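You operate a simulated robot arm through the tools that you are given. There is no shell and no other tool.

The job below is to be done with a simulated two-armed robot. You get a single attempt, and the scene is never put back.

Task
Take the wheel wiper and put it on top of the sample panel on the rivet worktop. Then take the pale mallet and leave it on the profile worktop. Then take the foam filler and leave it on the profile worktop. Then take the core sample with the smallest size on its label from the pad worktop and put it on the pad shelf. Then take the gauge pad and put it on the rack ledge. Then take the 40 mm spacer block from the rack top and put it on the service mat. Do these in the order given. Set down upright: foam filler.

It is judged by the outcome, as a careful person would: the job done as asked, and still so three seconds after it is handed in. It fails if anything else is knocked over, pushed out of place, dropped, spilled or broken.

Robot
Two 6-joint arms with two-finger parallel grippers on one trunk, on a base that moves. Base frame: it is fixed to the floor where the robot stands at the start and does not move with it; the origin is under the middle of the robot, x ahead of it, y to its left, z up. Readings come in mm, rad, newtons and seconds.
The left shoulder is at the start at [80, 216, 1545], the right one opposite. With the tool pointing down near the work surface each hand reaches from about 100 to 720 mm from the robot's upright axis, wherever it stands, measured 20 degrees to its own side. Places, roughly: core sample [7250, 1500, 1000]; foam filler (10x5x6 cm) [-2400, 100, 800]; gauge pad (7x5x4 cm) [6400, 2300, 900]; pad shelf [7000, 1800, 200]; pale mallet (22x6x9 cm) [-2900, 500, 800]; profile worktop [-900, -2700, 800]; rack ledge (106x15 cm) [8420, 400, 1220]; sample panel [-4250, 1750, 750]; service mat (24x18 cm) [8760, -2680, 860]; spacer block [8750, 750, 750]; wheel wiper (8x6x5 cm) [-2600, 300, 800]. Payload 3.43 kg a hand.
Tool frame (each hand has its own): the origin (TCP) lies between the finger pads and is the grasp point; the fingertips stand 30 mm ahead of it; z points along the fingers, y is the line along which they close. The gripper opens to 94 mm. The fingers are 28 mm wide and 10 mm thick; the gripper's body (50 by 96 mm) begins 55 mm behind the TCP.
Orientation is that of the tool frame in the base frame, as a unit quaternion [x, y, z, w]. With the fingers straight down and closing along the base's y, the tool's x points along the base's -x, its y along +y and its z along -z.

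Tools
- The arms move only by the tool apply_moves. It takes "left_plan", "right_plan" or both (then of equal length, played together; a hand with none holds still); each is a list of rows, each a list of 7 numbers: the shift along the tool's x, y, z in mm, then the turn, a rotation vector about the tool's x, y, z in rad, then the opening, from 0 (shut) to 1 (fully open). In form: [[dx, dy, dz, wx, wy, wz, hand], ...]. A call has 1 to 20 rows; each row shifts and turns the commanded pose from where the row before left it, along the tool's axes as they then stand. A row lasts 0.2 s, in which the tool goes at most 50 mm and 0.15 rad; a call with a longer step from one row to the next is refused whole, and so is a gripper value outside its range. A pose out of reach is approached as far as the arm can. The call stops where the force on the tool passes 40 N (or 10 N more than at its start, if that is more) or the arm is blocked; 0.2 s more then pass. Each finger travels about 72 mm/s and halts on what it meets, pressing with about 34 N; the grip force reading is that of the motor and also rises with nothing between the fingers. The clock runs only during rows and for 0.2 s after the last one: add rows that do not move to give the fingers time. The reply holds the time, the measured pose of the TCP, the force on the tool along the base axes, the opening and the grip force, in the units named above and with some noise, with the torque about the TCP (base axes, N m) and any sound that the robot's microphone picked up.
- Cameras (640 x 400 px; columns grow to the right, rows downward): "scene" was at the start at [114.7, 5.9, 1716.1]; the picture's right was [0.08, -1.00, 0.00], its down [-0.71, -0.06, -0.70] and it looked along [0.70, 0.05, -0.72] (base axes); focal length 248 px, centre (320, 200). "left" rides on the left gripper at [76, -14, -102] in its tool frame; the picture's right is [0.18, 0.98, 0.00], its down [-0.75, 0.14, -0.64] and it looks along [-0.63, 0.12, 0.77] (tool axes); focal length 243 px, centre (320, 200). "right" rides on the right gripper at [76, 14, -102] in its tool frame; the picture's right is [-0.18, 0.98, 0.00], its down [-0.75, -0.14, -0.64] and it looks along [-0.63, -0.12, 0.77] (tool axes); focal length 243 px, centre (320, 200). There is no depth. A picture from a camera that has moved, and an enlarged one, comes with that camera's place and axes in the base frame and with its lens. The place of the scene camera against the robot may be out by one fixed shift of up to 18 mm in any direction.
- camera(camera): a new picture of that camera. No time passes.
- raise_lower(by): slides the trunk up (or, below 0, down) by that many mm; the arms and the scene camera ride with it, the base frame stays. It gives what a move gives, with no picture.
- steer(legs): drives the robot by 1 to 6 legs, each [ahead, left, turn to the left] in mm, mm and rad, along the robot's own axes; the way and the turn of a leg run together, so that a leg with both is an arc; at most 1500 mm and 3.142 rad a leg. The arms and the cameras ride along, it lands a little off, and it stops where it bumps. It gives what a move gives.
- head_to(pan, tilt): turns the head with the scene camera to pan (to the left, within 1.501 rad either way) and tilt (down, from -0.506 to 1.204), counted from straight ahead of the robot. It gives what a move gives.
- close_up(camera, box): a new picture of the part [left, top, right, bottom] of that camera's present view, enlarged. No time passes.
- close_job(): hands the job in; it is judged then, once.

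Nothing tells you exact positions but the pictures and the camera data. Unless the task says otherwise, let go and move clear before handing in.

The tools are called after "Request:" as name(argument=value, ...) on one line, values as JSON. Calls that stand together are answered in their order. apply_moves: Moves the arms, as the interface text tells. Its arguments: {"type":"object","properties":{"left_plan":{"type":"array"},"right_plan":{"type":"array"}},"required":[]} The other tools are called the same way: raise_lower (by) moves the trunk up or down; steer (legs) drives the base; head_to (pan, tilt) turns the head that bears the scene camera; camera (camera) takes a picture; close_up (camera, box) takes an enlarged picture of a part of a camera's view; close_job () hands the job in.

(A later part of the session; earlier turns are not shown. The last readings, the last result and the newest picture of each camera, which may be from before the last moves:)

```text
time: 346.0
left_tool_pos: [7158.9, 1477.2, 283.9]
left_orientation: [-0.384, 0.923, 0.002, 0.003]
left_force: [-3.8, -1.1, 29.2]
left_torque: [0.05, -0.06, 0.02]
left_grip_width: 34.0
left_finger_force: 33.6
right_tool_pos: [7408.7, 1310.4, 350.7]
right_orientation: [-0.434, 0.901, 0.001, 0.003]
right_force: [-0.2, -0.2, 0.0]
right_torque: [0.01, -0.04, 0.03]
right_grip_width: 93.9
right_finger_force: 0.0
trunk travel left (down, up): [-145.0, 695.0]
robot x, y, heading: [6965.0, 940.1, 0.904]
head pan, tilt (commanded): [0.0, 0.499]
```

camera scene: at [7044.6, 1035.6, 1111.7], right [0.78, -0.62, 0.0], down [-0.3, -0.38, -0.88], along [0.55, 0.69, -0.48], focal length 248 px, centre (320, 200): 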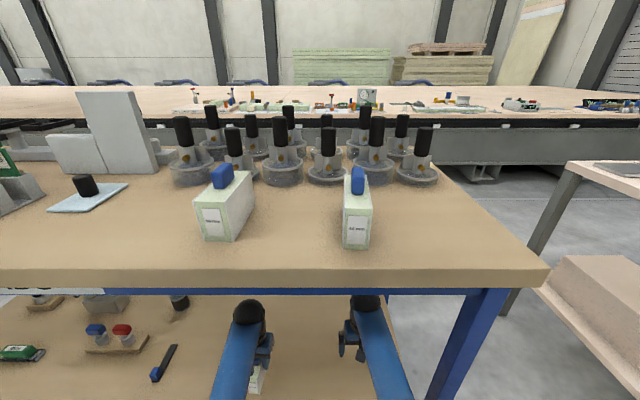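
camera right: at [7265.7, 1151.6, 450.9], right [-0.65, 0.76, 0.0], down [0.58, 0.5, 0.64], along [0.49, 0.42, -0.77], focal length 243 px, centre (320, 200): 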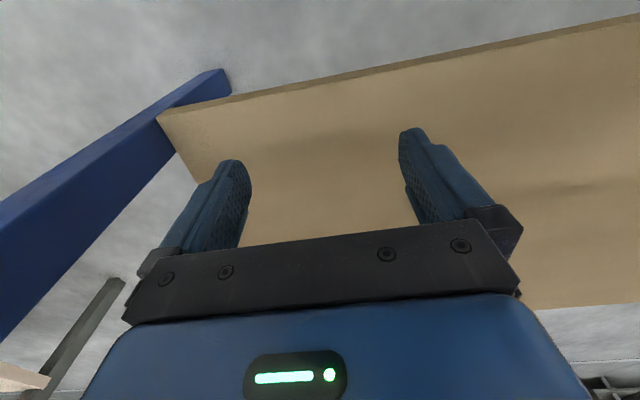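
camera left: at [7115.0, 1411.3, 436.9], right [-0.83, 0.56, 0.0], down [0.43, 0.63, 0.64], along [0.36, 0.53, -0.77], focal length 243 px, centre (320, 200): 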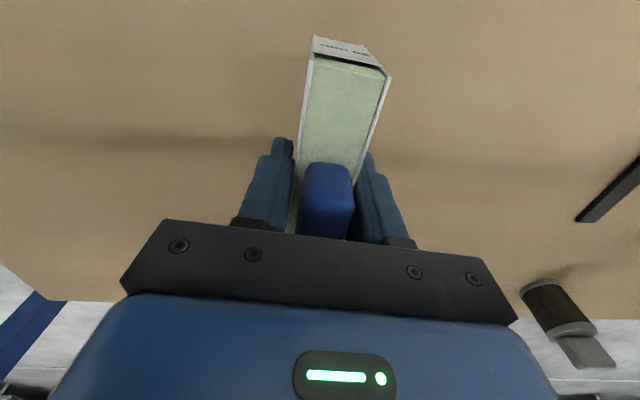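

Contact reached. I'll ease off 3 mm, open, and rise.

Request:
apply_moves(left_plan=[[0, 0, -3, 0, 0, 0, 0.1], [0, 0, 0, 0, 0, 0, 0.4], [0, 0, 0, 0, 0, 0, 0.7], [0, 0, 0, 0, 0, 0, 1], [0, 0, 0, 0, 0, 0, 1], [0, 0, 0, 0, 0, 0, 1]])

Request:
apply_moves(left_plan=[[0, 0, -15, 0, 0, 0, 1], [0, 0, -25, 0, 0, 0, 1], [0, 0, -25, 0, 0, 0, 1], [0, 0, -15, 0, 0, 0, 1], [0, 0, 0, 0, 0, 0, 1]])

Request:
camera(camera="left")

```text
time: 347.4
left_tool_pos: [7157.1, 1475.4, 286.0]
left_orientation: [-0.384, 0.923, 0.0, -0.001]
left_force: [0.6, 0.3, -0.1]
left_torque: [-0.02, 0.0, -0.01]
left_grip_width: 94.1
left_finger_force: 0.1
right_tool_pos: [7408.7, 1309.2, 350.1]
right_orientation: [-0.435, 0.901, 0.0, 0.002]
right_force: [0.7, -0.4, 0.4]
right_torque: [-0.02, -0.03, -0.05]
right_grip_width: 94.0
right_finger_force: 0.1
trunk travel left (down, up): [-145.0, 695.0]
robot x, y, heading: [6965.0, 937.2, 0.897]
head pan, tilt (commanded): [0.0, 0.499]
```

```text
time: 348.6
left_tool_pos: [7158.7, 1476.1, 364.9]
left_orientation: [-0.383, 0.924, 0.001, -0.001]
left_force: [-0.5, -0.5, 0.6]
left_torque: [0.03, -0.01, -0.04]
left_grip_width: 94.2
left_finger_force: 0.1
right_tool_pos: [7408.6, 1309.3, 350.3]
right_orientation: [-0.434, 0.901, -0.001, 0.002]
right_force: [-0.2, 0.3, 0.4]
right_torque: [0.0, 0.02, -0.01]
right_grip_width: 94.1
right_finger_force: 0.0
trunk travel left (down, up): [-145.0, 695.0]
robot x, y, heading: [6963.8, 941.4, 0.9]
head pan, tilt (commanded): [0.0, 0.499]
```

```text
taken
camera left: at [7114.9, 1410.9, 466.8], right [-0.83, 0.56, 0.0], down [0.43, 0.63, 0.64], along [0.36, 0.53, -0.77], focal length 243 px, centre (320, 200)
```

left: 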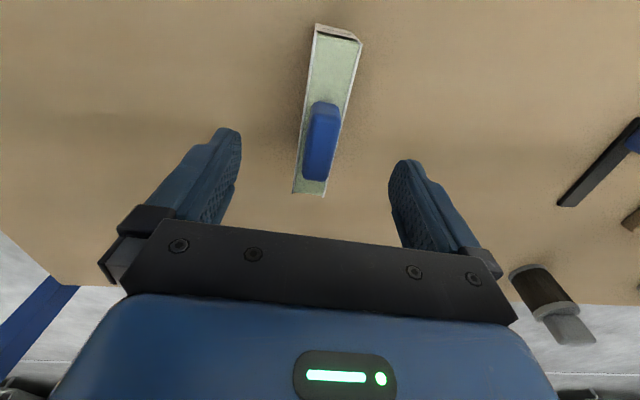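

The sample stands upright on the pad shelf. I'll raise slightly, reverse out, then raise the trunk again.

Request:
raise_lower(by=40)

Request:
steer(legs=[[-520, 0, 0]])

Request:
camera(camera="scene")

Request:
raise_lower(by=350)

Request:
raise_lower(by=300)

Request:
head_to(pan=0.3, tilt=0.5)

Request:
camera(camera="scene")

```text
time: 349.4
left_tool_pos: [7159.4, 1475.5, 404.4]
left_orientation: [-0.383, 0.924, 0.0, -0.001]
left_force: [-0.3, 0.6, 0.0]
left_torque: [0.0, 0.01, 0.0]
left_grip_width: 93.9
left_finger_force: 0.2
right_tool_pos: [7408.6, 1309.8, 389.0]
right_orientation: [-0.435, 0.901, -0.001, 0.0]
right_force: [-0.1, 0.5, -0.3]
right_torque: [0.0, -0.01, 0.04]
right_grip_width: 94.2
right_finger_force: 0.0
trunk travel left (down, up): [-185.0, 655.0]
robot x, y, heading: [6964.9, 941.8, 0.901]
head pan, tilt (commanded): [0.0, 0.499]
```

```text
time: 352.5
left_tool_pos: [6836.5, 1069.7, 405.5]
left_orientation: [-0.384, 0.923, 0.001, 0.0]
left_force: [-1.0, 0.3, 0.0]
left_torque: [0.02, 0.03, 0.0]
left_grip_width: 94.1
left_finger_force: 0.1
right_tool_pos: [7087.5, 904.2, 390.2]
right_orientation: [-0.435, 0.9, -0.001, 0.001]
right_force: [-0.3, -0.3, -0.4]
right_torque: [0.0, -0.01, -0.01]
right_grip_width: 94.1
right_finger_force: 0.0
trunk travel left (down, up): [-185.0, 655.0]
robot x, y, heading: [6643.1, 534.5, 0.901]
head pan, tilt (commanded): [0.0, 0.499]
```

```text
taken
camera scene: at [6721.9, 628.9, 1152.0], right [0.78, -0.62, 0.0], down [-0.3, -0.37, -0.88], along [0.55, 0.69, -0.48], focal length 248 px, centre (320, 200)
```

scene: 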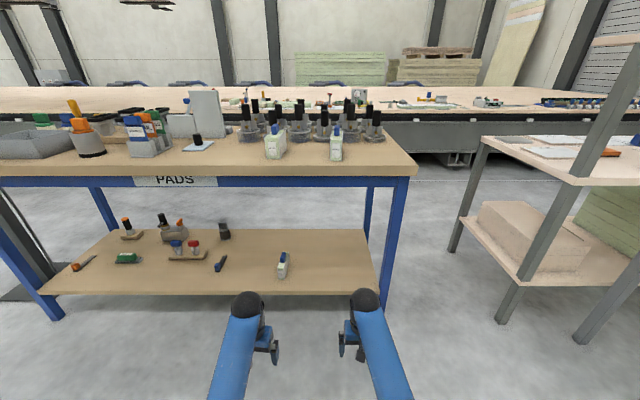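

```text
time: 355.9
left_tool_pos: [6836.9, 1070.1, 755.0]
left_orientation: [-0.384, 0.923, 0.0, -0.001]
left_force: [-0.8, 0.2, 0.6]
left_torque: [0.01, 0.0, -0.01]
left_grip_width: 94.4
left_finger_force: 0.0
right_tool_pos: [7086.5, 904.4, 739.9]
right_orientation: [-0.436, 0.9, 0.0, 0.002]
right_force: [-0.2, 0.8, 1.1]
right_torque: [0.0, 0.01, 0.02]
right_grip_width: 94.2
right_finger_force: 0.0
trunk travel left (down, up): [-535.0, 305.0]
robot x, y, heading: [6641.4, 533.9, 0.898]
head pan, tilt (commanded): [0.0, 0.499]
```

```text
time: 358.9
left_tool_pos: [6836.6, 1070.7, 1055.1]
left_orientation: [-0.384, 0.923, 0.0, -0.001]
left_force: [-0.2, -0.5, 0.5]
left_torque: [0.01, 0.01, 0.0]
left_grip_width: 94.2
left_finger_force: 0.0
right_tool_pos: [7087.7, 905.1, 1039.6]
right_orientation: [-0.436, 0.9, -0.001, 0.001]
right_force: [-0.1, -0.1, -0.9]
right_torque: [0.02, -0.02, 0.04]
right_grip_width: 93.9
right_finger_force: 0.1
trunk travel left (down, up): [-835.0, 5.0]
robot x, y, heading: [6647.0, 536.3, 0.9]
head pan, tilt (commanded): [0.0, 0.499]
```

```text
time: 359.7
left_tool_pos: [6836.4, 1071.5, 1053.7]
left_orientation: [-0.384, 0.923, 0.0, -0.001]
left_force: [0.0, -0.1, 0.1]
left_torque: [-0.02, 0.0, 0.02]
left_grip_width: 93.7
left_finger_force: 0.1
right_tool_pos: [7087.7, 904.9, 1040.4]
right_orientation: [-0.436, 0.9, 0.0, 0.001]
right_force: [0.6, -0.2, -1.3]
right_torque: [0.01, 0.01, 0.02]
right_grip_width: 93.9
right_finger_force: 0.1
trunk travel left (down, up): [-835.0, 5.0]
robot x, y, heading: [6643.2, 531.3, 0.898]
head pan, tilt (commanded): [0.3, 0.499]
```

```text
taken
camera scene: at [6698.9, 643.0, 1801.9], right [0.93, -0.36, 0.0], down [-0.17, -0.45, -0.88], along [0.32, 0.82, -0.48], focal length 248 px, centre (320, 200)
```

scene: 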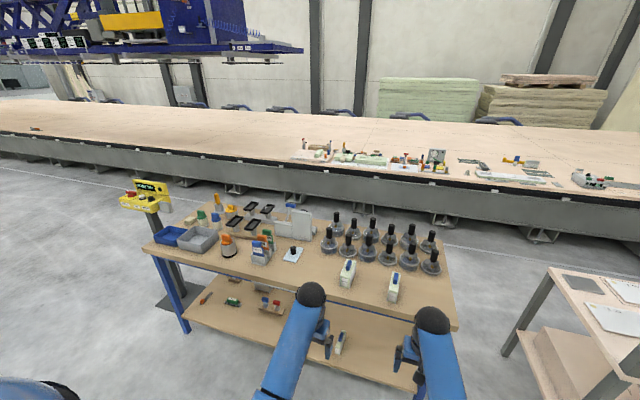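

The core sample stands on the pad shelf. The gauge pad appears to be the cream block at the bench's far left, near (6384, 2309); I'll move in front of it and look closely.

Request:
steer(legs=[[0, 1100, 0], [300, 0, 0]])

Request:
head_to(pan=0.2, tilt=0.6)

Request:
camera(camera="scene")

Request:
close_up(camera="scene", box=[160, 160, 360, 285])

```text
time: 367.0
left_tool_pos: [6160.4, 1990.2, 1056.2]
left_orientation: [-0.384, 0.923, 0.001, 0.0]
left_force: [0.3, -1.2, 0.4]
left_torque: [0.03, -0.03, -0.01]
left_grip_width: 94.1
left_finger_force: 0.0
right_tool_pos: [6412.9, 1825.0, 1041.1]
right_orientation: [-0.436, 0.9, 0.0, 0.002]
right_force: [0.1, -0.6, 0.2]
right_torque: [0.0, -0.04, -0.02]
right_grip_width: 94.1
right_finger_force: 0.1
trunk travel left (down, up): [-835.0, 5.0]
robot x, y, heading: [5972.5, 1452.6, 0.902]
head pan, tilt (commanded): [0.3, 0.499]
```

```text
time: 367.6
left_tool_pos: [6161.3, 1991.0, 1057.1]
left_orientation: [-0.384, 0.923, 0.001, 0.001]
left_force: [-0.6, -0.3, -0.6]
left_torque: [-0.02, -0.02, -0.01]
left_grip_width: 94.0
left_finger_force: 0.1
right_tool_pos: [6413.2, 1825.9, 1040.2]
right_orientation: [-0.435, 0.9, 0.0, 0.002]
right_force: [-0.5, 0.2, -0.2]
right_torque: [0.0, -0.01, 0.01]
right_grip_width: 94.1
right_finger_force: 0.1
trunk travel left (down, up): [-835.0, 5.0]
robot x, y, heading: [5970.8, 1455.6, 0.901]
head pan, tilt (commanded): [0.201, 0.6]
```

```text
taken
camera scene: at [6031.4, 1556.5, 1793.0], right [0.89, -0.45, 0.0], down [-0.25, -0.5, -0.83], along [0.37, 0.74, -0.56], focal length 248 px, centre (320, 200)
```

scene: 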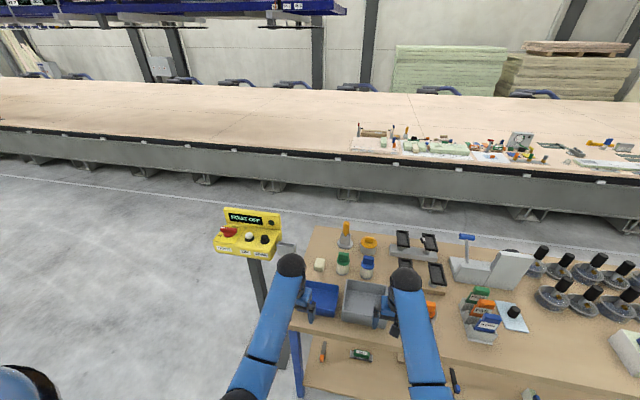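

```text
3.20 times, centred on (260, 222) of scene
camera zoom: at [6031.4, 1556.5, 1793.0], right [0.89, -0.45, 0.0], down [-0.25, -0.5, -0.83], along [0.37, 0.74, -0.56], focal length 795 px, centre (512, 128)
```

zoom: 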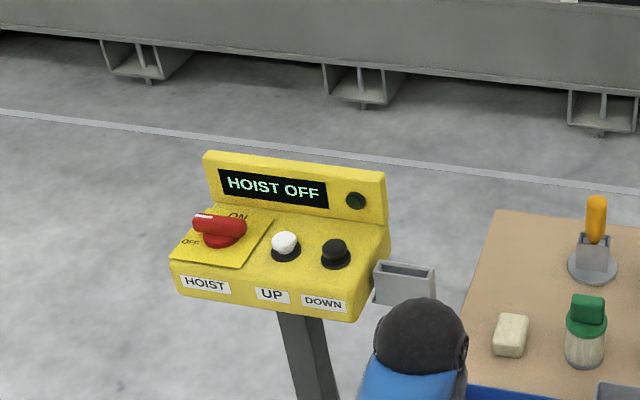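

Request:
steer(legs=[[262, 0, 0]])

Request:
camera(camera="left")

Request:
camera(camera="scene")

```text
time: 369.5
left_tool_pos: [6322.0, 2193.0, 1057.6]
left_orientation: [-0.384, 0.923, 0.001, 0.001]
left_force: [0.4, -0.3, -0.3]
left_torque: [0.02, 0.0, -0.03]
left_grip_width: 94.2
left_finger_force: 0.1
right_tool_pos: [6572.9, 2028.7, 1041.8]
right_orientation: [-0.435, 0.9, 0.0, 0.002]
right_force: [0.4, -0.1, 0.0]
right_torque: [0.03, -0.01, -0.03]
right_grip_width: 94.0
right_finger_force: 0.0
trunk travel left (down, up): [-835.0, 5.0]
robot x, y, heading: [6133.5, 1660.3, 0.904]
head pan, tilt (commanded): [0.201, 0.6]
```

```text
taken
camera left: at [6279.0, 2128.3, 1158.2], right [-0.83, 0.56, 0.0], down [0.43, 0.63, 0.64], along [0.36, 0.53, -0.77], focal length 243 px, centre (320, 200)
```

left: 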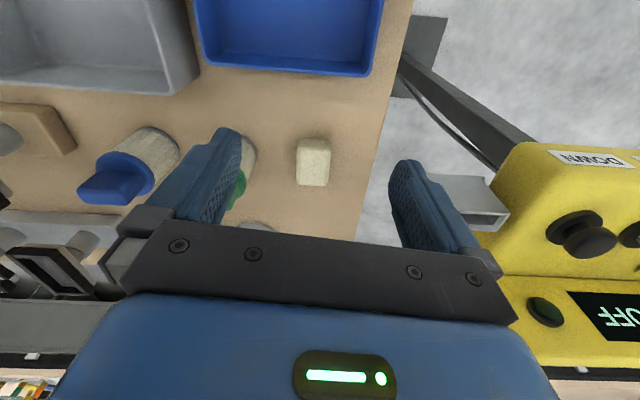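

```text
taken
camera scene: at [6190.8, 1757.8, 1793.3], right [0.89, -0.45, 0.0], down [-0.25, -0.5, -0.83], along [0.37, 0.74, -0.56], focal length 248 px, centre (320, 200)
```

scene: 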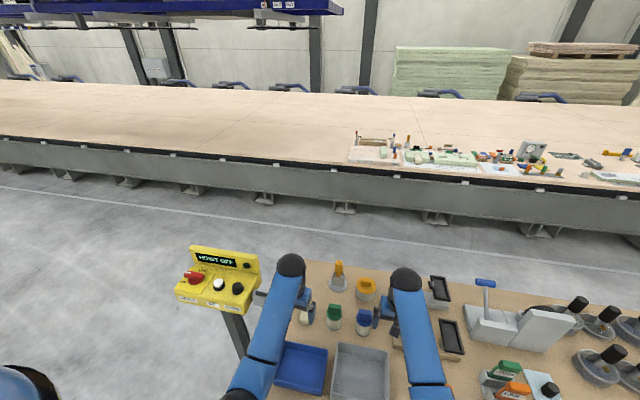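

Request:
close_up(camera="left", box=[250, 120, 410, 220])

```text
4.00 times, centred on (330, 170) of left
camera zoom: at [6279.0, 2128.3, 1158.2], right [-0.83, 0.56, 0.0], down [0.43, 0.63, 0.64], along [0.36, 0.53, -0.77], focal length 970 px, centre (280, 320)
```

zoom: 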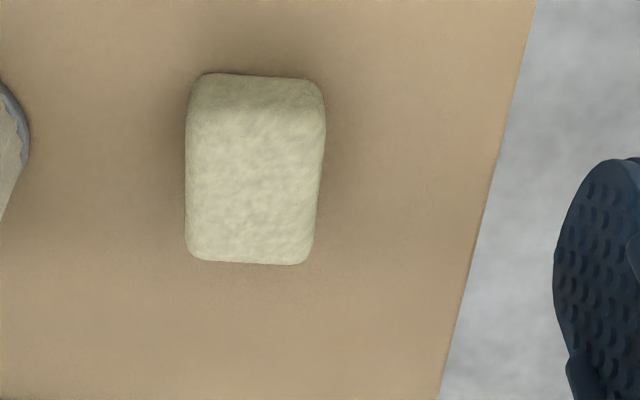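

The pad is a rounded 50 × 70 mm block, squared with my heading, about 104 mm ahead of the left hand; a brush pot sits about 20 mm beyond the open right finger, so I'll use a narrower opening. I'll align above it first.

Request:
apply_moves(left_plan=[[0, 0, 0, 0, 0, -0.113, 0.9], [-26, 0, 0, 0, 0, 0, 0.82], [-26, 0, 0, 0, 0, 0, 0.82], [-26, -0.5, 10, 0, 0, 0, 0.82], [-26, -0.5, 25, 0, 0, 0, 0.82], [0, 0, 30, 0, 0, 0, 0.82], [0, 0, 30, 0, 0, 0, 0.82], [0, 0, 0, 0, 0, 0, 0.82]])

Request:
camera(camera="left")

Request:
close_up(camera="left", box=[230, 40, 430, 200])

```text
time: 371.3
left_tool_pos: [6389.8, 2276.8, 959.3]
left_orientation: [-0.437, 0.9, 0.0, -0.001]
left_force: [0.4, -1.0, 0.1]
left_torque: [0.02, 0.0, 0.0]
left_grip_width: 77.1
left_finger_force: 0.1
right_tool_pos: [6575.7, 2030.4, 1040.1]
right_orientation: [-0.436, 0.9, 0.0, 0.002]
right_force: [-0.9, 0.4, 1.4]
right_torque: [0.01, -0.02, -0.02]
right_grip_width: 94.0
right_finger_force: 0.0
trunk travel left (down, up): [-835.0, 5.0]
robot x, y, heading: [6135.1, 1660.9, 0.91]
head pan, tilt (commanded): [0.201, 0.6]
```

```text
taken
camera left: at [6353.5, 2207.7, 1060.9], right [-0.89, 0.47, 0.0], down [0.36, 0.68, 0.64], along [0.3, 0.57, -0.77], focal length 243 px, centre (320, 200)
```

left: 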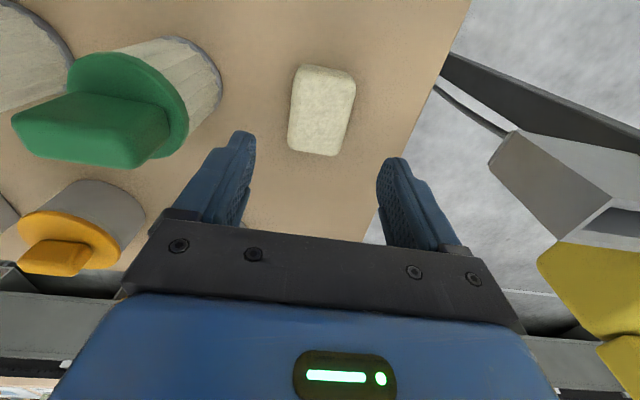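

```text
2.50 times, centred on (330, 120) of left
camera zoom: at [6353.5, 2207.7, 1060.9], right [-0.89, 0.47, 0.0], down [0.36, 0.68, 0.64], along [0.3, 0.57, -0.77], focal length 606 px, centre (295, 400)
```

zoom: 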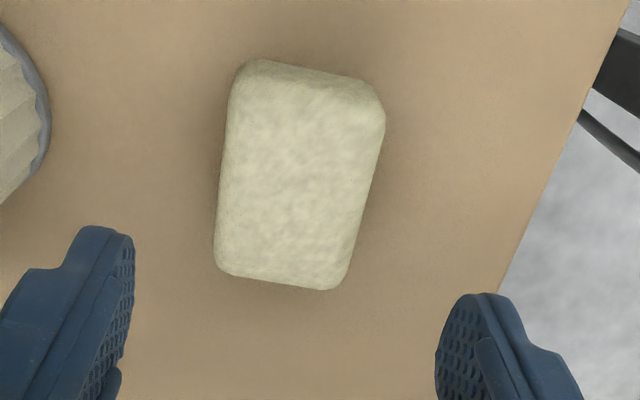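

The pad's top is at z ≈ 870 and it's centred under the fingers with about 27 mm clearance to the brush pot. Descending to grip.

Request:
apply_moves(left_plan=[[2, 0, 20, 0, 0, 0, 0.82], [0, 0, 25, 0, 0, 0, 0.82], [0, 0, 25, 0, 0, 0, 0.82], [0, 0, 18, 0, 0, 0, 0.82], [0, 0, 0, 0, 0, 0, 0.82]])

Request:
camera(camera="left")

```text
time: 372.5
left_tool_pos: [6374.3, 2261.1, 886.2]
left_orientation: [-0.436, 0.9, 0.0, -0.001]
left_force: [-0.3, 0.6, 0.1]
left_torque: [0.04, -0.01, -0.01]
left_grip_width: 76.9
left_finger_force: 0.1
left hand out of reach, approached as far as the arm can: row 3, 4
right_tool_pos: [6575.7, 2030.9, 1039.9]
right_orientation: [-0.434, 0.901, 0.0, 0.001]
right_force: [1.0, 0.1, 0.0]
right_torque: [0.0, 0.02, -0.02]
right_grip_width: 94.1
right_finger_force: 0.0
trunk travel left (down, up): [-835.0, 5.0]
robot x, y, heading: [6130.9, 1659.5, 0.904]
head pan, tilt (commanded): [0.201, 0.6]
```

```text
taken
camera left: at [6339.2, 2191.2, 987.3], right [-0.89, 0.47, 0.0], down [0.36, 0.68, 0.64], along [0.3, 0.57, -0.77], focal length 243 px, centre (320, 200)
```

left: 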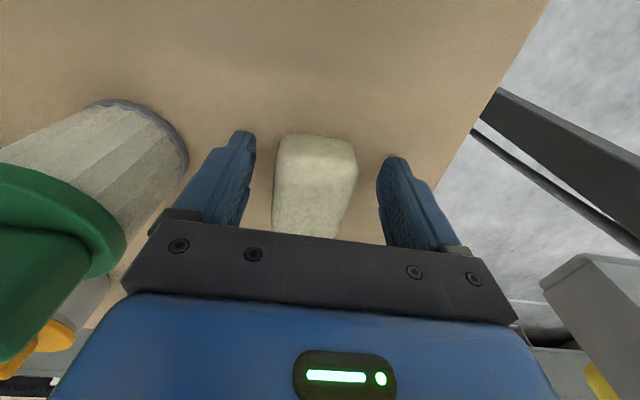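

That pose was slightly out of reach because the trunk is raised. I'll lift both hands a little, lower the trunk 60 mm, and come down again.

Request:
apply_moves(left_plan=[[0, 0, -25, 0, 0, 0, 0.82], [0, 0, -25, 0, 0, 0, 0.82], [0, 0, -30, 0, 0, 0, 0.82], [0, 0, 0, 0, 0, 0, 0.82]], right_plan=[[0, 0, -10, 0, 0, 0, 1], [0, 0, -10, 0, 0, 0, 1], [0, 0, 0, 0, 0, 0, 1], [0, 0, 0, 0, 0, 0, 1]])

Request:
raise_lower(by=-60)

Request:
camera(camera="left")

Request:
camera(camera="right")

```text
time: 373.5
left_tool_pos: [6374.7, 2261.0, 966.9]
left_orientation: [-0.436, 0.9, 0.0, -0.001]
left_force: [0.1, -0.2, 0.2]
left_torque: [0.01, -0.01, 0.03]
left_grip_width: 77.2
left_finger_force: 0.1
right_tool_pos: [6576.9, 2030.1, 1060.3]
right_orientation: [-0.435, 0.901, 0.0, 0.002]
right_force: [-0.4, -0.6, -0.2]
right_torque: [0.0, 0.02, -0.02]
right_grip_width: 93.8
right_finger_force: 0.1
trunk travel left (down, up): [-835.0, 5.0]
robot x, y, heading: [6130.7, 1661.4, 0.903]
head pan, tilt (commanded): [0.201, 0.6]
```

```text
time: 374.5
left_tool_pos: [6374.7, 2260.6, 906.7]
left_orientation: [-0.436, 0.9, 0.0, -0.001]
left_force: [0.1, -0.1, -0.4]
left_torque: [0.01, -0.03, 0.01]
left_grip_width: 77.2
left_finger_force: 0.1
right_tool_pos: [6573.9, 2030.0, 1000.2]
right_orientation: [-0.436, 0.9, 0.0, 0.001]
right_force: [0.7, -0.9, -0.8]
right_torque: [-0.01, -0.02, 0.01]
right_grip_width: 94.3
right_finger_force: 0.1
trunk travel left (down, up): [-775.0, 65.0]
robot x, y, heading: [6133.3, 1659.5, 0.903]
head pan, tilt (commanded): [0.201, 0.6]
```

```text
taken
camera left: at [6338.7, 2191.1, 1007.9], right [-0.89, 0.47, 0.0], down [0.36, 0.68, 0.64], along [0.3, 0.57, -0.77], focal length 243 px, centre (320, 200)
```

left: 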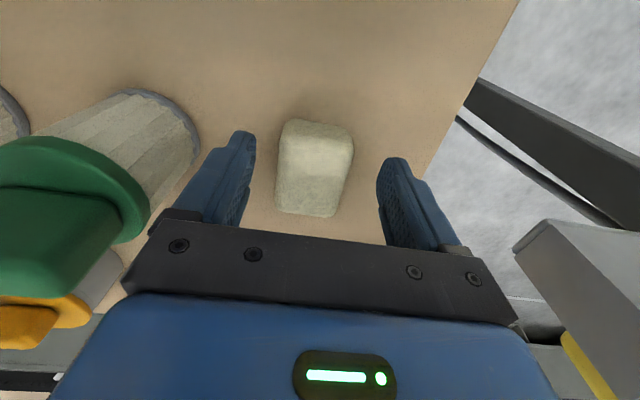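

```text
taken
camera right: at [6515.9, 1978.0, 1101.7], right [-0.66, 0.75, 0.0], down [0.58, 0.5, 0.64], along [0.49, 0.42, -0.77], focal length 243 px, centre (320, 200)
```

right: 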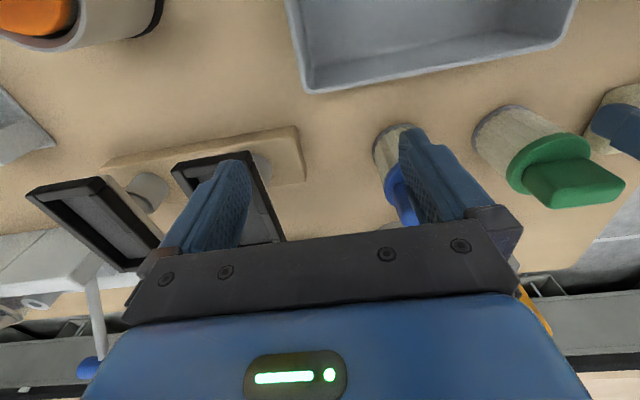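

Request:
apply_moves(left_plan=[[-19.3, -1.7, 0, 0, 0, 0, 0.82], [0, 0, 15, 0, 0, 0, 0.82], [0, 0, 15, 0, 0, 0, 0.82], [0, 0, 6, 0, 0, 0, 0.82], [0, 0, 0, 0, 0, 0, 0.82]])

Request:
camera(camera="left")

```text
time: 375.6
left_tool_pos: [6387.6, 2275.1, 878.7]
left_orientation: [-0.436, 0.9, 0.002, 0.004]
left_force: [-12.4, -14.0, 27.7]
left_torque: [-1.21, 0.0, -0.35]
left_grip_width: 76.8
left_finger_force: 0.1
right_tool_pos: [6572.6, 2026.9, 1002.2]
right_orientation: [-0.436, 0.9, 0.001, 0.003]
right_force: [-0.1, 0.6, 0.5]
right_torque: [0.0, -0.02, -0.04]
right_grip_width: 93.9
right_finger_force: 0.0
trunk travel left (down, up): [-775.0, 65.0]
robot x, y, heading: [6132.1, 1658.6, 0.901]
head pan, tilt (commanded): [0.201, 0.6]
stopped in row 5 (left hand): the force on the tool passed its limit at 44 N (the readings are from after the stop); the commanded pose is now the measured one
```

```text
taken
camera left: at [6351.9, 2204.2, 980.7], right [-0.89, 0.47, 0.0], down [0.35, 0.67, 0.65], along [0.3, 0.57, -0.76], focal length 243 px, centre (320, 200)
```

left: 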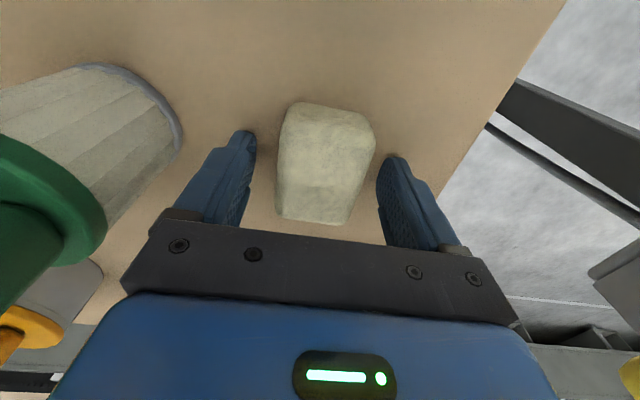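

The fingertips touched the bench: it's at about z = 848 (the head camera reads low by about 13 mm). I'll lift 5 mm and close on the pad.

Request:
apply_moves(left_plan=[[0, 0, -5, 0, 0, 0, 0.82], [0, 0, 0, 0, 0, 0, 0.82]])

Request:
apply_moves(left_plan=[[0, 0, 0, 0, 0, 0, 0.6], [0, 0, 0, 0, 0, 0, 0.4], [0, 0, 0, 0, 0, 0, 0.25], [0, 0, 0, 0, 0, 0, 0.25], [0, 0, 0, 0, 0, 0, 0.25]])

Request:
camera(camera="left")

```text
time: 376.2
left_tool_pos: [6391.4, 2279.0, 879.7]
left_orientation: [-0.437, 0.9, 0.002, 0.005]
left_force: [-0.4, -0.3, 0.5]
left_torque: [0.04, 0.01, 0.01]
left_grip_width: 76.8
left_finger_force: 0.1
right_tool_pos: [6574.7, 2030.1, 999.9]
right_orientation: [-0.435, 0.9, 0.0, 0.001]
right_force: [-0.1, 0.4, 0.1]
right_torque: [0.01, -0.04, 0.02]
right_grip_width: 94.1
right_finger_force: 0.1
trunk travel left (down, up): [-775.0, 65.0]
robot x, y, heading: [6131.9, 1660.1, 0.903]
head pan, tilt (commanded): [0.201, 0.6]
```

```text
time: 377.4
left_tool_pos: [6390.4, 2279.1, 881.3]
left_orientation: [-0.436, 0.9, 0.003, 0.004]
left_force: [-0.4, -0.1, 1.1]
left_torque: [-0.04, 0.02, 0.01]
left_grip_width: 49.4
left_finger_force: 34.0
right_tool_pos: [6574.8, 2031.3, 1000.8]
right_orientation: [-0.436, 0.9, -0.001, 0.002]
right_force: [-0.4, -0.1, -0.2]
right_torque: [0.02, 0.02, -0.03]
right_grip_width: 94.1
right_finger_force: 0.0
trunk travel left (down, up): [-775.0, 65.0]
robot x, y, heading: [6132.8, 1657.1, 0.903]
head pan, tilt (commanded): [0.201, 0.6]
```

```text
taken
camera left: at [6354.4, 2208.1, 981.2], right [-0.89, 0.47, 0.0], down [0.35, 0.67, 0.65], along [0.3, 0.57, -0.76], focal length 243 px, centre (320, 200)
```

left: 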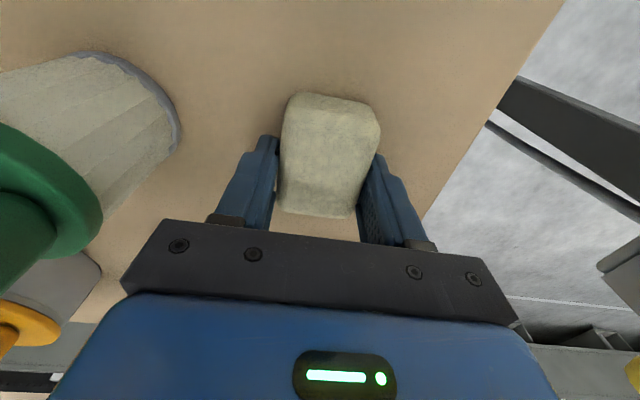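

Pad gripped at 49.4 mm. Lifting and backing out.

Request:
apply_moves(left_plan=[[0, 0, -10, 0, 0, 0, 0.25], [0, 0, -20, 0, 0, 0, 0.25], [0, 0, -30, 0, 0, 0, 0.25], [0, 0, -30, 0, 0, 0, 0.25], [0, 0, -20, 0, 0, 0, 0.25], [0, 0, 0, 0, 0, 0, 0.25]])

Request:
camera(camera="left")

Request:
steer(legs=[[-550, 0, 0]])

Request:
head_to(pan=-0.8, tilt=0.4)

Request:
camera(camera="scene")

```text
time: 378.8
left_tool_pos: [6391.2, 2277.5, 989.4]
left_orientation: [-0.436, 0.9, 0.002, 0.004]
left_force: [-0.6, 0.4, 0.4]
left_torque: [-0.04, 0.01, -0.01]
left_grip_width: 49.3
left_finger_force: 34.1
right_tool_pos: [6574.0, 2030.7, 999.9]
right_orientation: [-0.436, 0.9, -0.002, 0.001]
right_force: [-0.6, 0.4, 0.5]
right_torque: [-0.01, 0.0, 0.0]
right_grip_width: 94.1
right_finger_force: 0.0
trunk travel left (down, up): [-775.0, 65.0]
robot x, y, heading: [6130.5, 1655.8, 0.902]
head pan, tilt (commanded): [0.201, 0.6]
```

```text
taken
camera left: at [6354.4, 2207.3, 1091.0], right [-0.89, 0.47, 0.0], down [0.35, 0.67, 0.65], along [0.3, 0.57, -0.76], focal length 243 px, centre (320, 200)
```

left: 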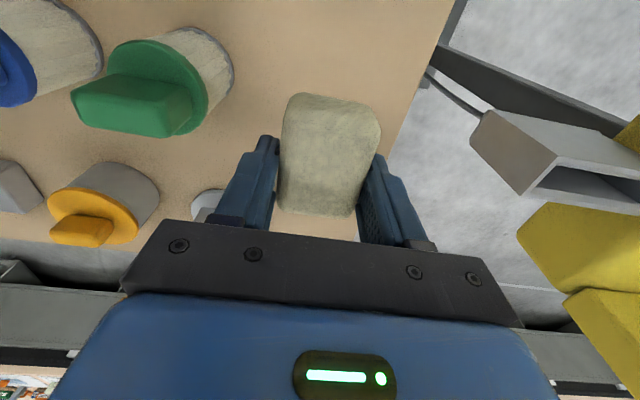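

```text
time: 382.0
left_tool_pos: [6052.3, 1850.4, 989.4]
left_orientation: [-0.437, 0.9, 0.002, 0.003]
left_force: [0.5, -0.7, -1.6]
left_torque: [0.04, -0.04, 0.01]
left_grip_width: 49.2
left_finger_force: 33.5
right_tool_pos: [6238.1, 1603.7, 998.8]
right_orientation: [-0.435, 0.9, 0.0, 0.0]
right_force: [-0.4, 0.8, 0.3]
right_torque: [-0.05, 0.04, -0.02]
right_grip_width: 94.2
right_finger_force: 0.1
trunk travel left (down, up): [-775.0, 65.0]
robot x, y, heading: [5794.9, 1231.3, 0.902]
head pan, tilt (commanded): [0.201, 0.6]
```

```text
time: 383.3
left_tool_pos: [6053.0, 1849.3, 990.8]
left_orientation: [-0.436, 0.9, 0.002, 0.004]
left_force: [-0.4, -1.2, -1.1]
left_torque: [0.0, -0.02, -0.01]
left_grip_width: 49.1
left_finger_force: 34.0
right_tool_pos: [6236.8, 1602.0, 999.5]
right_orientation: [-0.436, 0.9, -0.001, 0.001]
right_force: [-0.3, 0.3, 0.1]
right_torque: [0.02, 0.0, 0.0]
right_grip_width: 93.7
right_finger_force: 0.0
trunk travel left (down, up): [-775.0, 65.0]
robot x, y, heading: [5792.8, 1230.3, 0.902]
head pan, tilt (commanded): [-0.799, 0.4]
```

```text
taken
camera scene: at [5908.4, 1265.2, 1751.0], right [0.1, -0.99, 0.0], down [-0.39, -0.04, -0.92], along [0.92, 0.1, -0.39], focal length 248 px, centre (320, 200)
```

scene: 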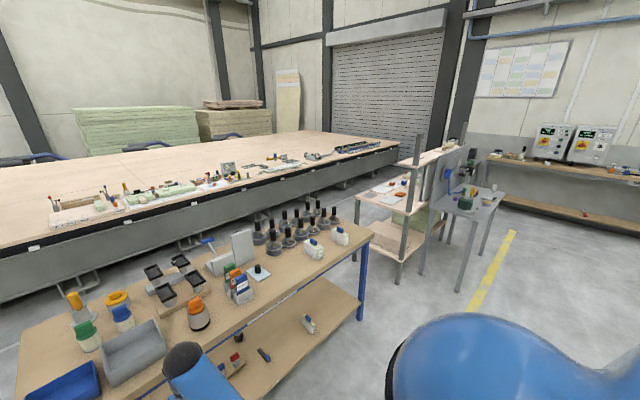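

The rack with its ledge stands past the right end of the pad bench. I'll carry the pad over there and survey the rack and the gap beside it.

Request:
steer(legs=[[0, -900, 0], [0, -850, 0]])

Request:
head_to(pan=-0.2, tilt=0.5)

Request:
camera(camera="scene")

Request:
close_up(camera="scene", box=[250, 100, 570, 300])

```text
time: 392.1
left_tool_pos: [7415.9, 761.6, 990.2]
left_orientation: [-0.434, 0.901, 0.001, 0.004]
left_force: [-0.6, 1.2, -0.7]
left_torque: [0.02, -0.01, -0.01]
left_grip_width: 49.5
left_finger_force: 34.0
right_tool_pos: [7599.4, 512.4, 1000.5]
right_orientation: [-0.435, 0.901, 0.0, 0.001]
right_force: [-0.1, -0.5, 0.4]
right_torque: [-0.01, -0.01, 0.02]
right_grip_width: 94.1
right_finger_force: 0.0
trunk travel left (down, up): [-775.0, 65.0]
robot x, y, heading: [7155.6, 144.6, 0.901]
head pan, tilt (commanded): [-0.799, 0.4]
```

```text
time: 393.1
left_tool_pos: [7416.5, 760.7, 991.0]
left_orientation: [-0.434, 0.901, 0.001, 0.004]
left_force: [-0.3, -0.3, -0.3]
left_torque: [0.0, -0.03, 0.0]
left_grip_width: 49.2
left_finger_force: 33.9
right_tool_pos: [7599.5, 512.3, 1001.2]
right_orientation: [-0.434, 0.901, -0.001, 0.001]
right_force: [0.9, 0.5, -0.4]
right_torque: [0.02, -0.02, -0.01]
right_grip_width: 93.9
right_finger_force: 0.1
trunk travel left (down, up): [-775.0, 65.0]
robot x, y, heading: [7157.6, 144.2, 0.899]
head pan, tilt (commanded): [-0.201, 0.499]
```

```text
taken
camera scene: at [7248.5, 225.2, 1741.9], right [0.64, -0.77, 0.0], down [-0.37, -0.31, -0.88], along [0.67, 0.56, -0.48], focal length 248 px, centre (320, 200)
```

scene: 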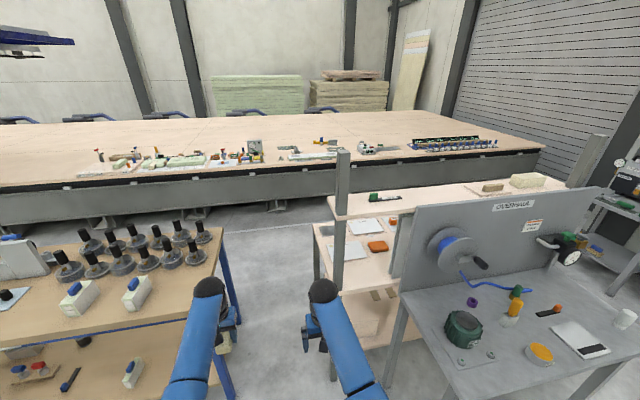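

```text
2.00 times, centred on (410, 200) of scene
camera zoom: at [7248.5, 225.2, 1741.9], right [0.64, -0.77, 0.0], down [-0.37, -0.31, -0.88], along [0.67, 0.56, -0.48], focal length 497 px, centre (140, 200)
```

zoom: 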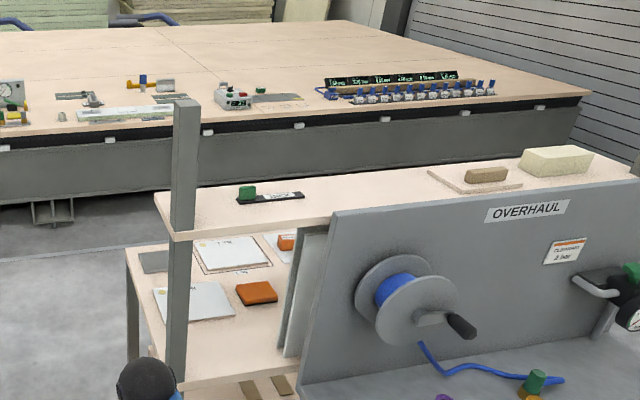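

The ledge is at z ≈ 1220 with a post at its left front corner, so it has to be approached from the front with the tool pitched forward, which suits my right hand best. I'll first set the pad down on the free front-right corner of the pad bench to change hands.

Request:
steer(legs=[[0, 228, 0], [290, 0, 0]])

Request:
camera(camera="left")

Request:
head_to(pan=0.1, tilt=0.8)

Request:
camera(camera="scene")

```text
time: 396.4
left_tool_pos: [7413.9, 1127.4, 992.3]
left_orientation: [-0.436, 0.9, 0.003, 0.004]
left_force: [0.3, -0.5, -0.7]
left_torque: [-0.01, -0.06, 0.0]
left_grip_width: 49.6
left_finger_force: 33.7
right_tool_pos: [7595.9, 881.9, 1001.9]
right_orientation: [-0.436, 0.9, 0.0, 0.001]
right_force: [-0.4, -0.2, -0.2]
right_torque: [0.01, 0.0, 0.04]
right_grip_width: 93.9
right_finger_force: 0.1
trunk travel left (down, up): [-775.0, 65.0]
robot x, y, heading: [7152.6, 510.9, 0.9]
head pan, tilt (commanded): [-0.201, 0.499]
```

```text
taken
camera left: at [7376.1, 1056.8, 1092.1], right [-0.89, 0.46, 0.0], down [0.35, 0.67, 0.65], along [0.3, 0.58, -0.76], focal length 243 px, centre (320, 200)
```

left: 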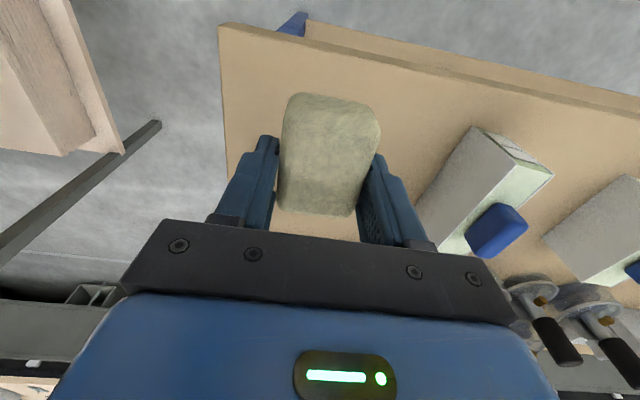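

```text
time: 397.2
left_tool_pos: [7413.7, 1128.9, 990.2]
left_orientation: [-0.436, 0.9, 0.002, 0.004]
left_force: [-0.1, -0.2, -0.8]
left_torque: [0.0, -0.01, -0.01]
left_grip_width: 49.4
left_finger_force: 33.7
right_tool_pos: [7599.1, 881.9, 999.1]
right_orientation: [-0.436, 0.9, -0.001, 0.0]
right_force: [0.4, -0.3, 0.1]
right_torque: [0.0, -0.03, -0.07]
right_grip_width: 93.9
right_finger_force: 0.1
trunk travel left (down, up): [-775.0, 65.0]
robot x, y, heading: [7152.4, 508.2, 0.902]
head pan, tilt (commanded): [0.099, 0.799]
```

```text
taken
camera scene: at [7222.1, 603.1, 1715.9], right [0.84, -0.54, 0.0], down [-0.39, -0.6, -0.7], along [0.38, 0.59, -0.72], focal length 248 px, centre (320, 200)
```

scene: 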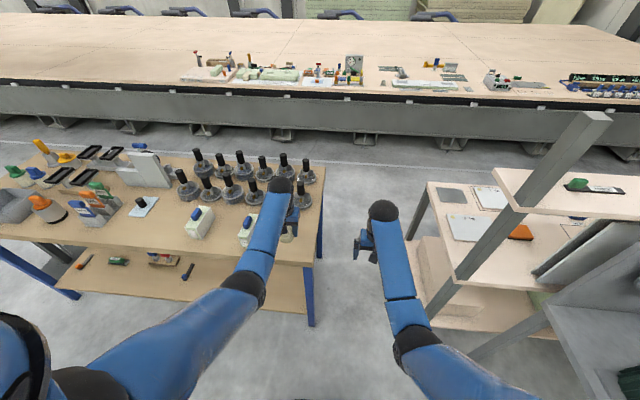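

The pad is above a clear front corner of the bench, 46 mm inside the edge. I'll shift 12 mm further in and lower it.

Request:
apply_moves(left_plan=[[-12, 0, 20, 0, 0, 0, 0.25], [0, 0, 25, 0, 0, 0, 0.25], [0, 0, 25, 0, 0, 0, 0.25], [0, 0, 22, 0, 0, 0, 0.25], [0, 0, 0, 0, 0, 0, 0.25]])

Request:
apply_moves(left_plan=[[0, 0, 4, 0, 0, 0, 0.25], [0, 0, 4, 0, 0, 0, 0.25], [0, 0, 0, 0, 0, 0, 0.25]])

Request:
apply_moves(left_plan=[[0, 0, 3, 0, 0, 0, 0.25], [0, 0, 0, 0, 0, 0, 0.25]])

```text
time: 398.4
left_tool_pos: [7424.0, 1140.1, 896.5]
left_orientation: [-0.435, 0.9, 0.002, 0.003]
left_force: [-0.7, 0.5, 0.2]
left_torque: [0.02, -0.06, 0.04]
left_grip_width: 49.6
left_finger_force: 33.8
right_tool_pos: [7598.3, 881.5, 998.1]
right_orientation: [-0.436, 0.9, 0.0, 0.001]
right_force: [-0.6, 0.1, -0.3]
right_torque: [0.02, 0.01, 0.01]
right_grip_width: 93.9
right_finger_force: 0.1
trunk travel left (down, up): [-775.0, 65.0]
robot x, y, heading: [7155.6, 511.5, 0.906]
head pan, tilt (commanded): [0.099, 0.799]
```

```text
time: 399.2
left_tool_pos: [7422.6, 1137.9, 890.6]
left_orientation: [-0.436, 0.9, 0.001, 0.003]
left_force: [0.3, -0.3, -0.4]
left_torque: [-0.01, 0.03, 0.0]
left_grip_width: 49.2
left_finger_force: 34.3
right_tool_pos: [7598.7, 882.3, 1000.6]
right_orientation: [-0.436, 0.9, 0.0, 0.001]
right_force: [0.2, 0.1, 0.0]
right_torque: [-0.03, 0.0, 0.02]
right_grip_width: 94.3
right_finger_force: 0.1
trunk travel left (down, up): [-775.0, 65.0]
robot x, y, heading: [7158.9, 514.2, 0.898]
head pan, tilt (commanded): [0.099, 0.799]
```

```text
time: 399.8
left_tool_pos: [7422.8, 1138.1, 887.1]
left_orientation: [-0.436, 0.9, 0.001, 0.005]
left_force: [-0.3, 0.1, -0.6]
left_torque: [-0.02, -0.01, 0.0]
left_grip_width: 49.3
left_finger_force: 34.0
right_tool_pos: [7599.1, 883.0, 1001.2]
right_orientation: [-0.435, 0.9, -0.001, 0.001]
right_force: [0.3, -1.4, 0.7]
right_torque: [-0.01, -0.01, 0.03]
right_grip_width: 94.0
right_finger_force: 0.1
trunk travel left (down, up): [-775.0, 65.0]
robot x, y, heading: [7158.8, 512.0, 0.9]
head pan, tilt (commanded): [0.099, 0.799]
```

Request:
apply_moves(left_plan=[[0, 0, 3, 0, 0, 0, 0.25], [0, 0, 0, 0, 0, 0, 0.25]])

Request:
apply_moves(left_plan=[[0, 0, 2, 0, 0, 0, 0.25], [0, 0, 0, 0, 0, 0, 0.25]])

Request:
apply_moves(left_plan=[[0, 0, 2, 0, 0, 0, 0.25], [0, 0, 0, 0, 0, 0, 0.25]])

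```text
time: 400.4
left_tool_pos: [7422.3, 1139.5, 884.7]
left_orientation: [-0.436, 0.9, 0.001, 0.004]
left_force: [-0.4, -0.1, -0.2]
left_torque: [0.02, 0.01, -0.01]
left_grip_width: 49.4
left_finger_force: 34.1
right_tool_pos: [7598.5, 882.6, 998.9]
right_orientation: [-0.436, 0.9, 0.0, 0.001]
right_force: [0.4, 0.1, 0.0]
right_torque: [0.01, -0.02, 0.01]
right_grip_width: 94.1
right_finger_force: 0.1
trunk travel left (down, up): [-775.0, 65.0]
robot x, y, heading: [7155.9, 510.3, 0.904]
head pan, tilt (commanded): [0.099, 0.799]
```

```text
time: 401.0
left_tool_pos: [7422.4, 1139.0, 882.4]
left_orientation: [-0.436, 0.9, 0.003, 0.004]
left_force: [0.5, 0.6, -0.7]
left_torque: [0.01, 0.01, 0.0]
left_grip_width: 49.4
left_finger_force: 33.9
right_tool_pos: [7598.9, 882.8, 1000.6]
right_orientation: [-0.436, 0.9, 0.0, 0.002]
right_force: [-0.6, -0.2, -0.4]
right_torque: [-0.01, 0.0, 0.01]
right_grip_width: 93.9
right_finger_force: 0.1
trunk travel left (down, up): [-775.0, 65.0]
robot x, y, heading: [7156.2, 511.0, 0.9]
head pan, tilt (commanded): [0.099, 0.799]
```

```text
time: 401.6
left_tool_pos: [7421.0, 1139.3, 880.0]
left_orientation: [-0.436, 0.9, 0.002, 0.005]
left_force: [-0.9, -0.2, 1.4]
left_torque: [0.01, -0.01, 0.02]
left_grip_width: 49.1
left_finger_force: 34.0
right_tool_pos: [7597.8, 881.6, 999.4]
right_orientation: [-0.436, 0.9, -0.001, 0.001]
right_force: [0.6, 0.4, -0.2]
right_torque: [-0.02, -0.01, 0.0]
right_grip_width: 94.0
right_finger_force: 0.1
trunk travel left (down, up): [-775.0, 65.0]
robot x, y, heading: [7157.8, 509.5, 0.904]
head pan, tilt (commanded): [0.099, 0.799]
```

Request:
apply_moves(left_plan=[[0, 0, 1, 0, 0, 0, 0.25], [0, 0, 0, 0, 0, 0, 0.25], [0, 0, 0, 0, 0, 0, 0.5], [0, 0, 0, 0, 0, 0, 0.75], [0, 0, 0, 0, 0, 0, 0.75], [0, 0, 0, 0, 0, 0, 0.75]])

Request:
apply_moves(left_plan=[[0, 0, -15, 0, 0, 0, 0.75], [0, 0, -30, 0, 0, 0, 0.75], [0, 0, -35, 0, 0, 0, 1], [0, 0, -35, 0, 0, 0, 1], [0, 0, 0, 0, 0, 0, 1]])

Request:
camera(camera="left")

```text
time: 403.0
left_tool_pos: [7423.2, 1136.8, 880.5]
left_orientation: [-0.436, 0.9, 0.002, 0.005]
left_force: [0.8, 0.4, 6.6]
left_torque: [-0.1, 0.04, 0.05]
left_grip_width: 70.0
left_finger_force: 0.1
right_tool_pos: [7598.2, 881.5, 1000.4]
right_orientation: [-0.436, 0.9, -0.001, 0.001]
right_force: [-0.2, 0.3, 0.5]
right_torque: [0.0, 0.04, 0.01]
right_grip_width: 94.1
right_finger_force: 0.0
trunk travel left (down, up): [-775.0, 65.0]
robot x, y, heading: [7155.2, 513.6, 0.9]
head pan, tilt (commanded): [0.099, 0.799]
```

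```text
time: 404.2
left_tool_pos: [7421.0, 1137.1, 995.1]
left_orientation: [-0.436, 0.9, 0.003, 0.004]
left_force: [0.0, 0.5, 0.1]
left_torque: [0.0, -0.02, 0.03]
left_grip_width: 94.2
left_finger_force: 0.1
right_tool_pos: [7598.9, 881.3, 999.9]
right_orientation: [-0.436, 0.9, 0.0, 0.001]
right_force: [-0.1, -0.4, -0.6]
right_torque: [0.0, -0.01, 0.01]
right_grip_width: 94.0
right_finger_force: 0.1
trunk travel left (down, up): [-775.0, 65.0]
robot x, y, heading: [7155.4, 512.1, 0.902]
head pan, tilt (commanded): [0.099, 0.799]
```

```text
taken
camera left: at [7385.5, 1067.6, 1096.1], right [-0.89, 0.46, 0.0], down [0.35, 0.67, 0.65], along [0.3, 0.57, -0.76], focal length 243 px, centre (320, 200)
```

left: 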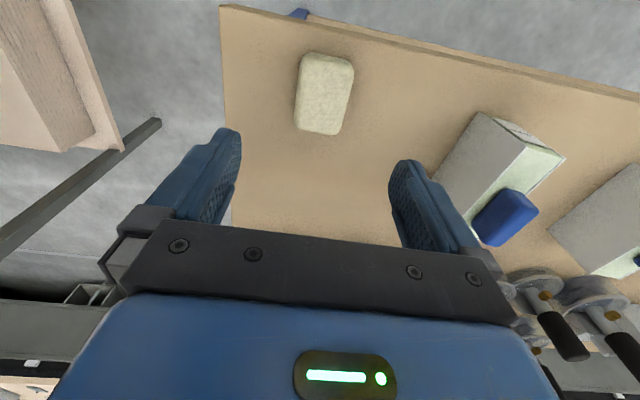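

The pad rests on the bench corner. Now I'll test whether my right arm can hold the pitched-forward pose needed at ledge height: trunk up, pitch the tool 60°, then rise to about z = 1270.

Request:
raise_lower(by=60)

Request:
apply_moves(right_plan=[[0, 0, 0, 0, -0.15, 0, 1], [0, 0, 0, 0, -0.15, 0, 1], [0, 0, 0, 0, -0.15, 0, 1], [0, 0, 0, 0, -0.15, 0, 1], [0, 0, 0, 0, -0.15, 0, 1], [0, 0, 0, 0, -0.15, 0, 1], [0, 0, 0, 0, -0.147, 0, 1], [0, 0, 0, 0, 0, 0, 1]])

Request:
apply_moves(right_plan=[[-34.6, 0, -20, 0, 0, 0, 1], [-34.6, 0, -20, 0, 0, 0, 1], [-34.6, 0, -20, 0, 0, 0, 1], [-34.6, 0, -20, 0, 0, 0, 1], [-34.6, 0, -20, 0, 0, 0, 1], [0, 0, 0, 0, 0, 0, 1]])

Request:
camera(camera="scene")

```text
time: 405.2
left_tool_pos: [7422.2, 1138.7, 1055.4]
left_orientation: [-0.436, 0.9, 0.002, 0.005]
left_force: [-0.6, -0.5, 0.2]
left_torque: [0.03, 0.0, 0.02]
left_grip_width: 93.7
left_finger_force: 0.0
right_tool_pos: [7598.3, 881.3, 1061.6]
right_orientation: [-0.435, 0.9, 0.0, 0.001]
right_force: [1.1, -1.4, 0.1]
right_torque: [-0.05, 0.03, -0.03]
right_grip_width: 93.9
right_finger_force: 0.1
trunk travel left (down, up): [-835.0, 5.0]
robot x, y, heading: [7152.8, 511.5, 0.901]
head pan, tilt (commanded): [0.099, 0.799]
```

```text
time: 407.0
left_tool_pos: [7423.3, 1137.9, 1055.5]
left_orientation: [-0.436, 0.9, 0.002, 0.005]
left_force: [0.1, 0.6, 0.0]
left_torque: [0.0, -0.02, 0.0]
left_grip_width: 94.1
left_finger_force: 0.1
right_tool_pos: [7598.8, 881.6, 1061.8]
right_orientation: [-0.378, 0.779, 0.218, 0.45]
right_force: [0.1, 0.0, 0.2]
right_torque: [-0.02, -0.04, 0.02]
right_grip_width: 94.0
right_finger_force: 0.1
trunk travel left (down, up): [-835.0, 5.0]
robot x, y, heading: [7159.2, 510.3, 0.903]
head pan, tilt (commanded): [0.099, 0.799]
```

```text
time: 408.4
left_tool_pos: [7422.5, 1138.4, 1055.5]
left_orientation: [-0.436, 0.9, 0.002, 0.004]
left_force: [-0.5, -0.2, 0.1]
left_torque: [-0.01, -0.05, 0.01]
left_grip_width: 94.0
left_finger_force: 0.0
right_tool_pos: [7599.5, 882.4, 1260.2]
right_orientation: [-0.379, 0.779, 0.218, 0.45]
right_force: [0.6, -0.3, -0.3]
right_torque: [-0.03, 0.0, 0.04]
right_grip_width: 94.1
right_finger_force: 0.2
trunk travel left (down, up): [-835.0, 5.0]
robot x, y, heading: [7155.7, 510.2, 0.896]
head pan, tilt (commanded): [0.099, 0.799]
```

```text
taken
camera scene: at [7221.8, 602.4, 1775.9], right [0.84, -0.54, 0.0], down [-0.39, -0.6, -0.7], along [0.38, 0.59, -0.72], focal length 248 px, centre (320, 200)
```

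scene: 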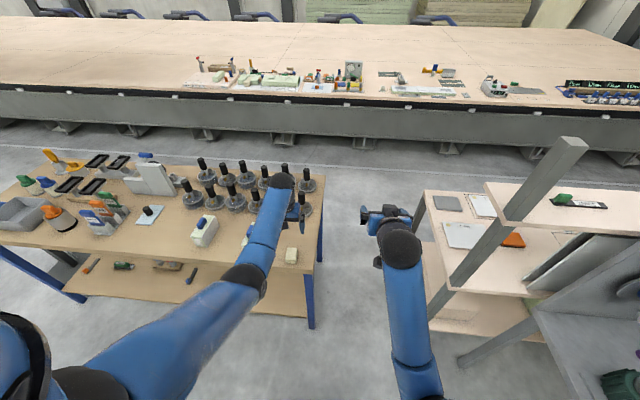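

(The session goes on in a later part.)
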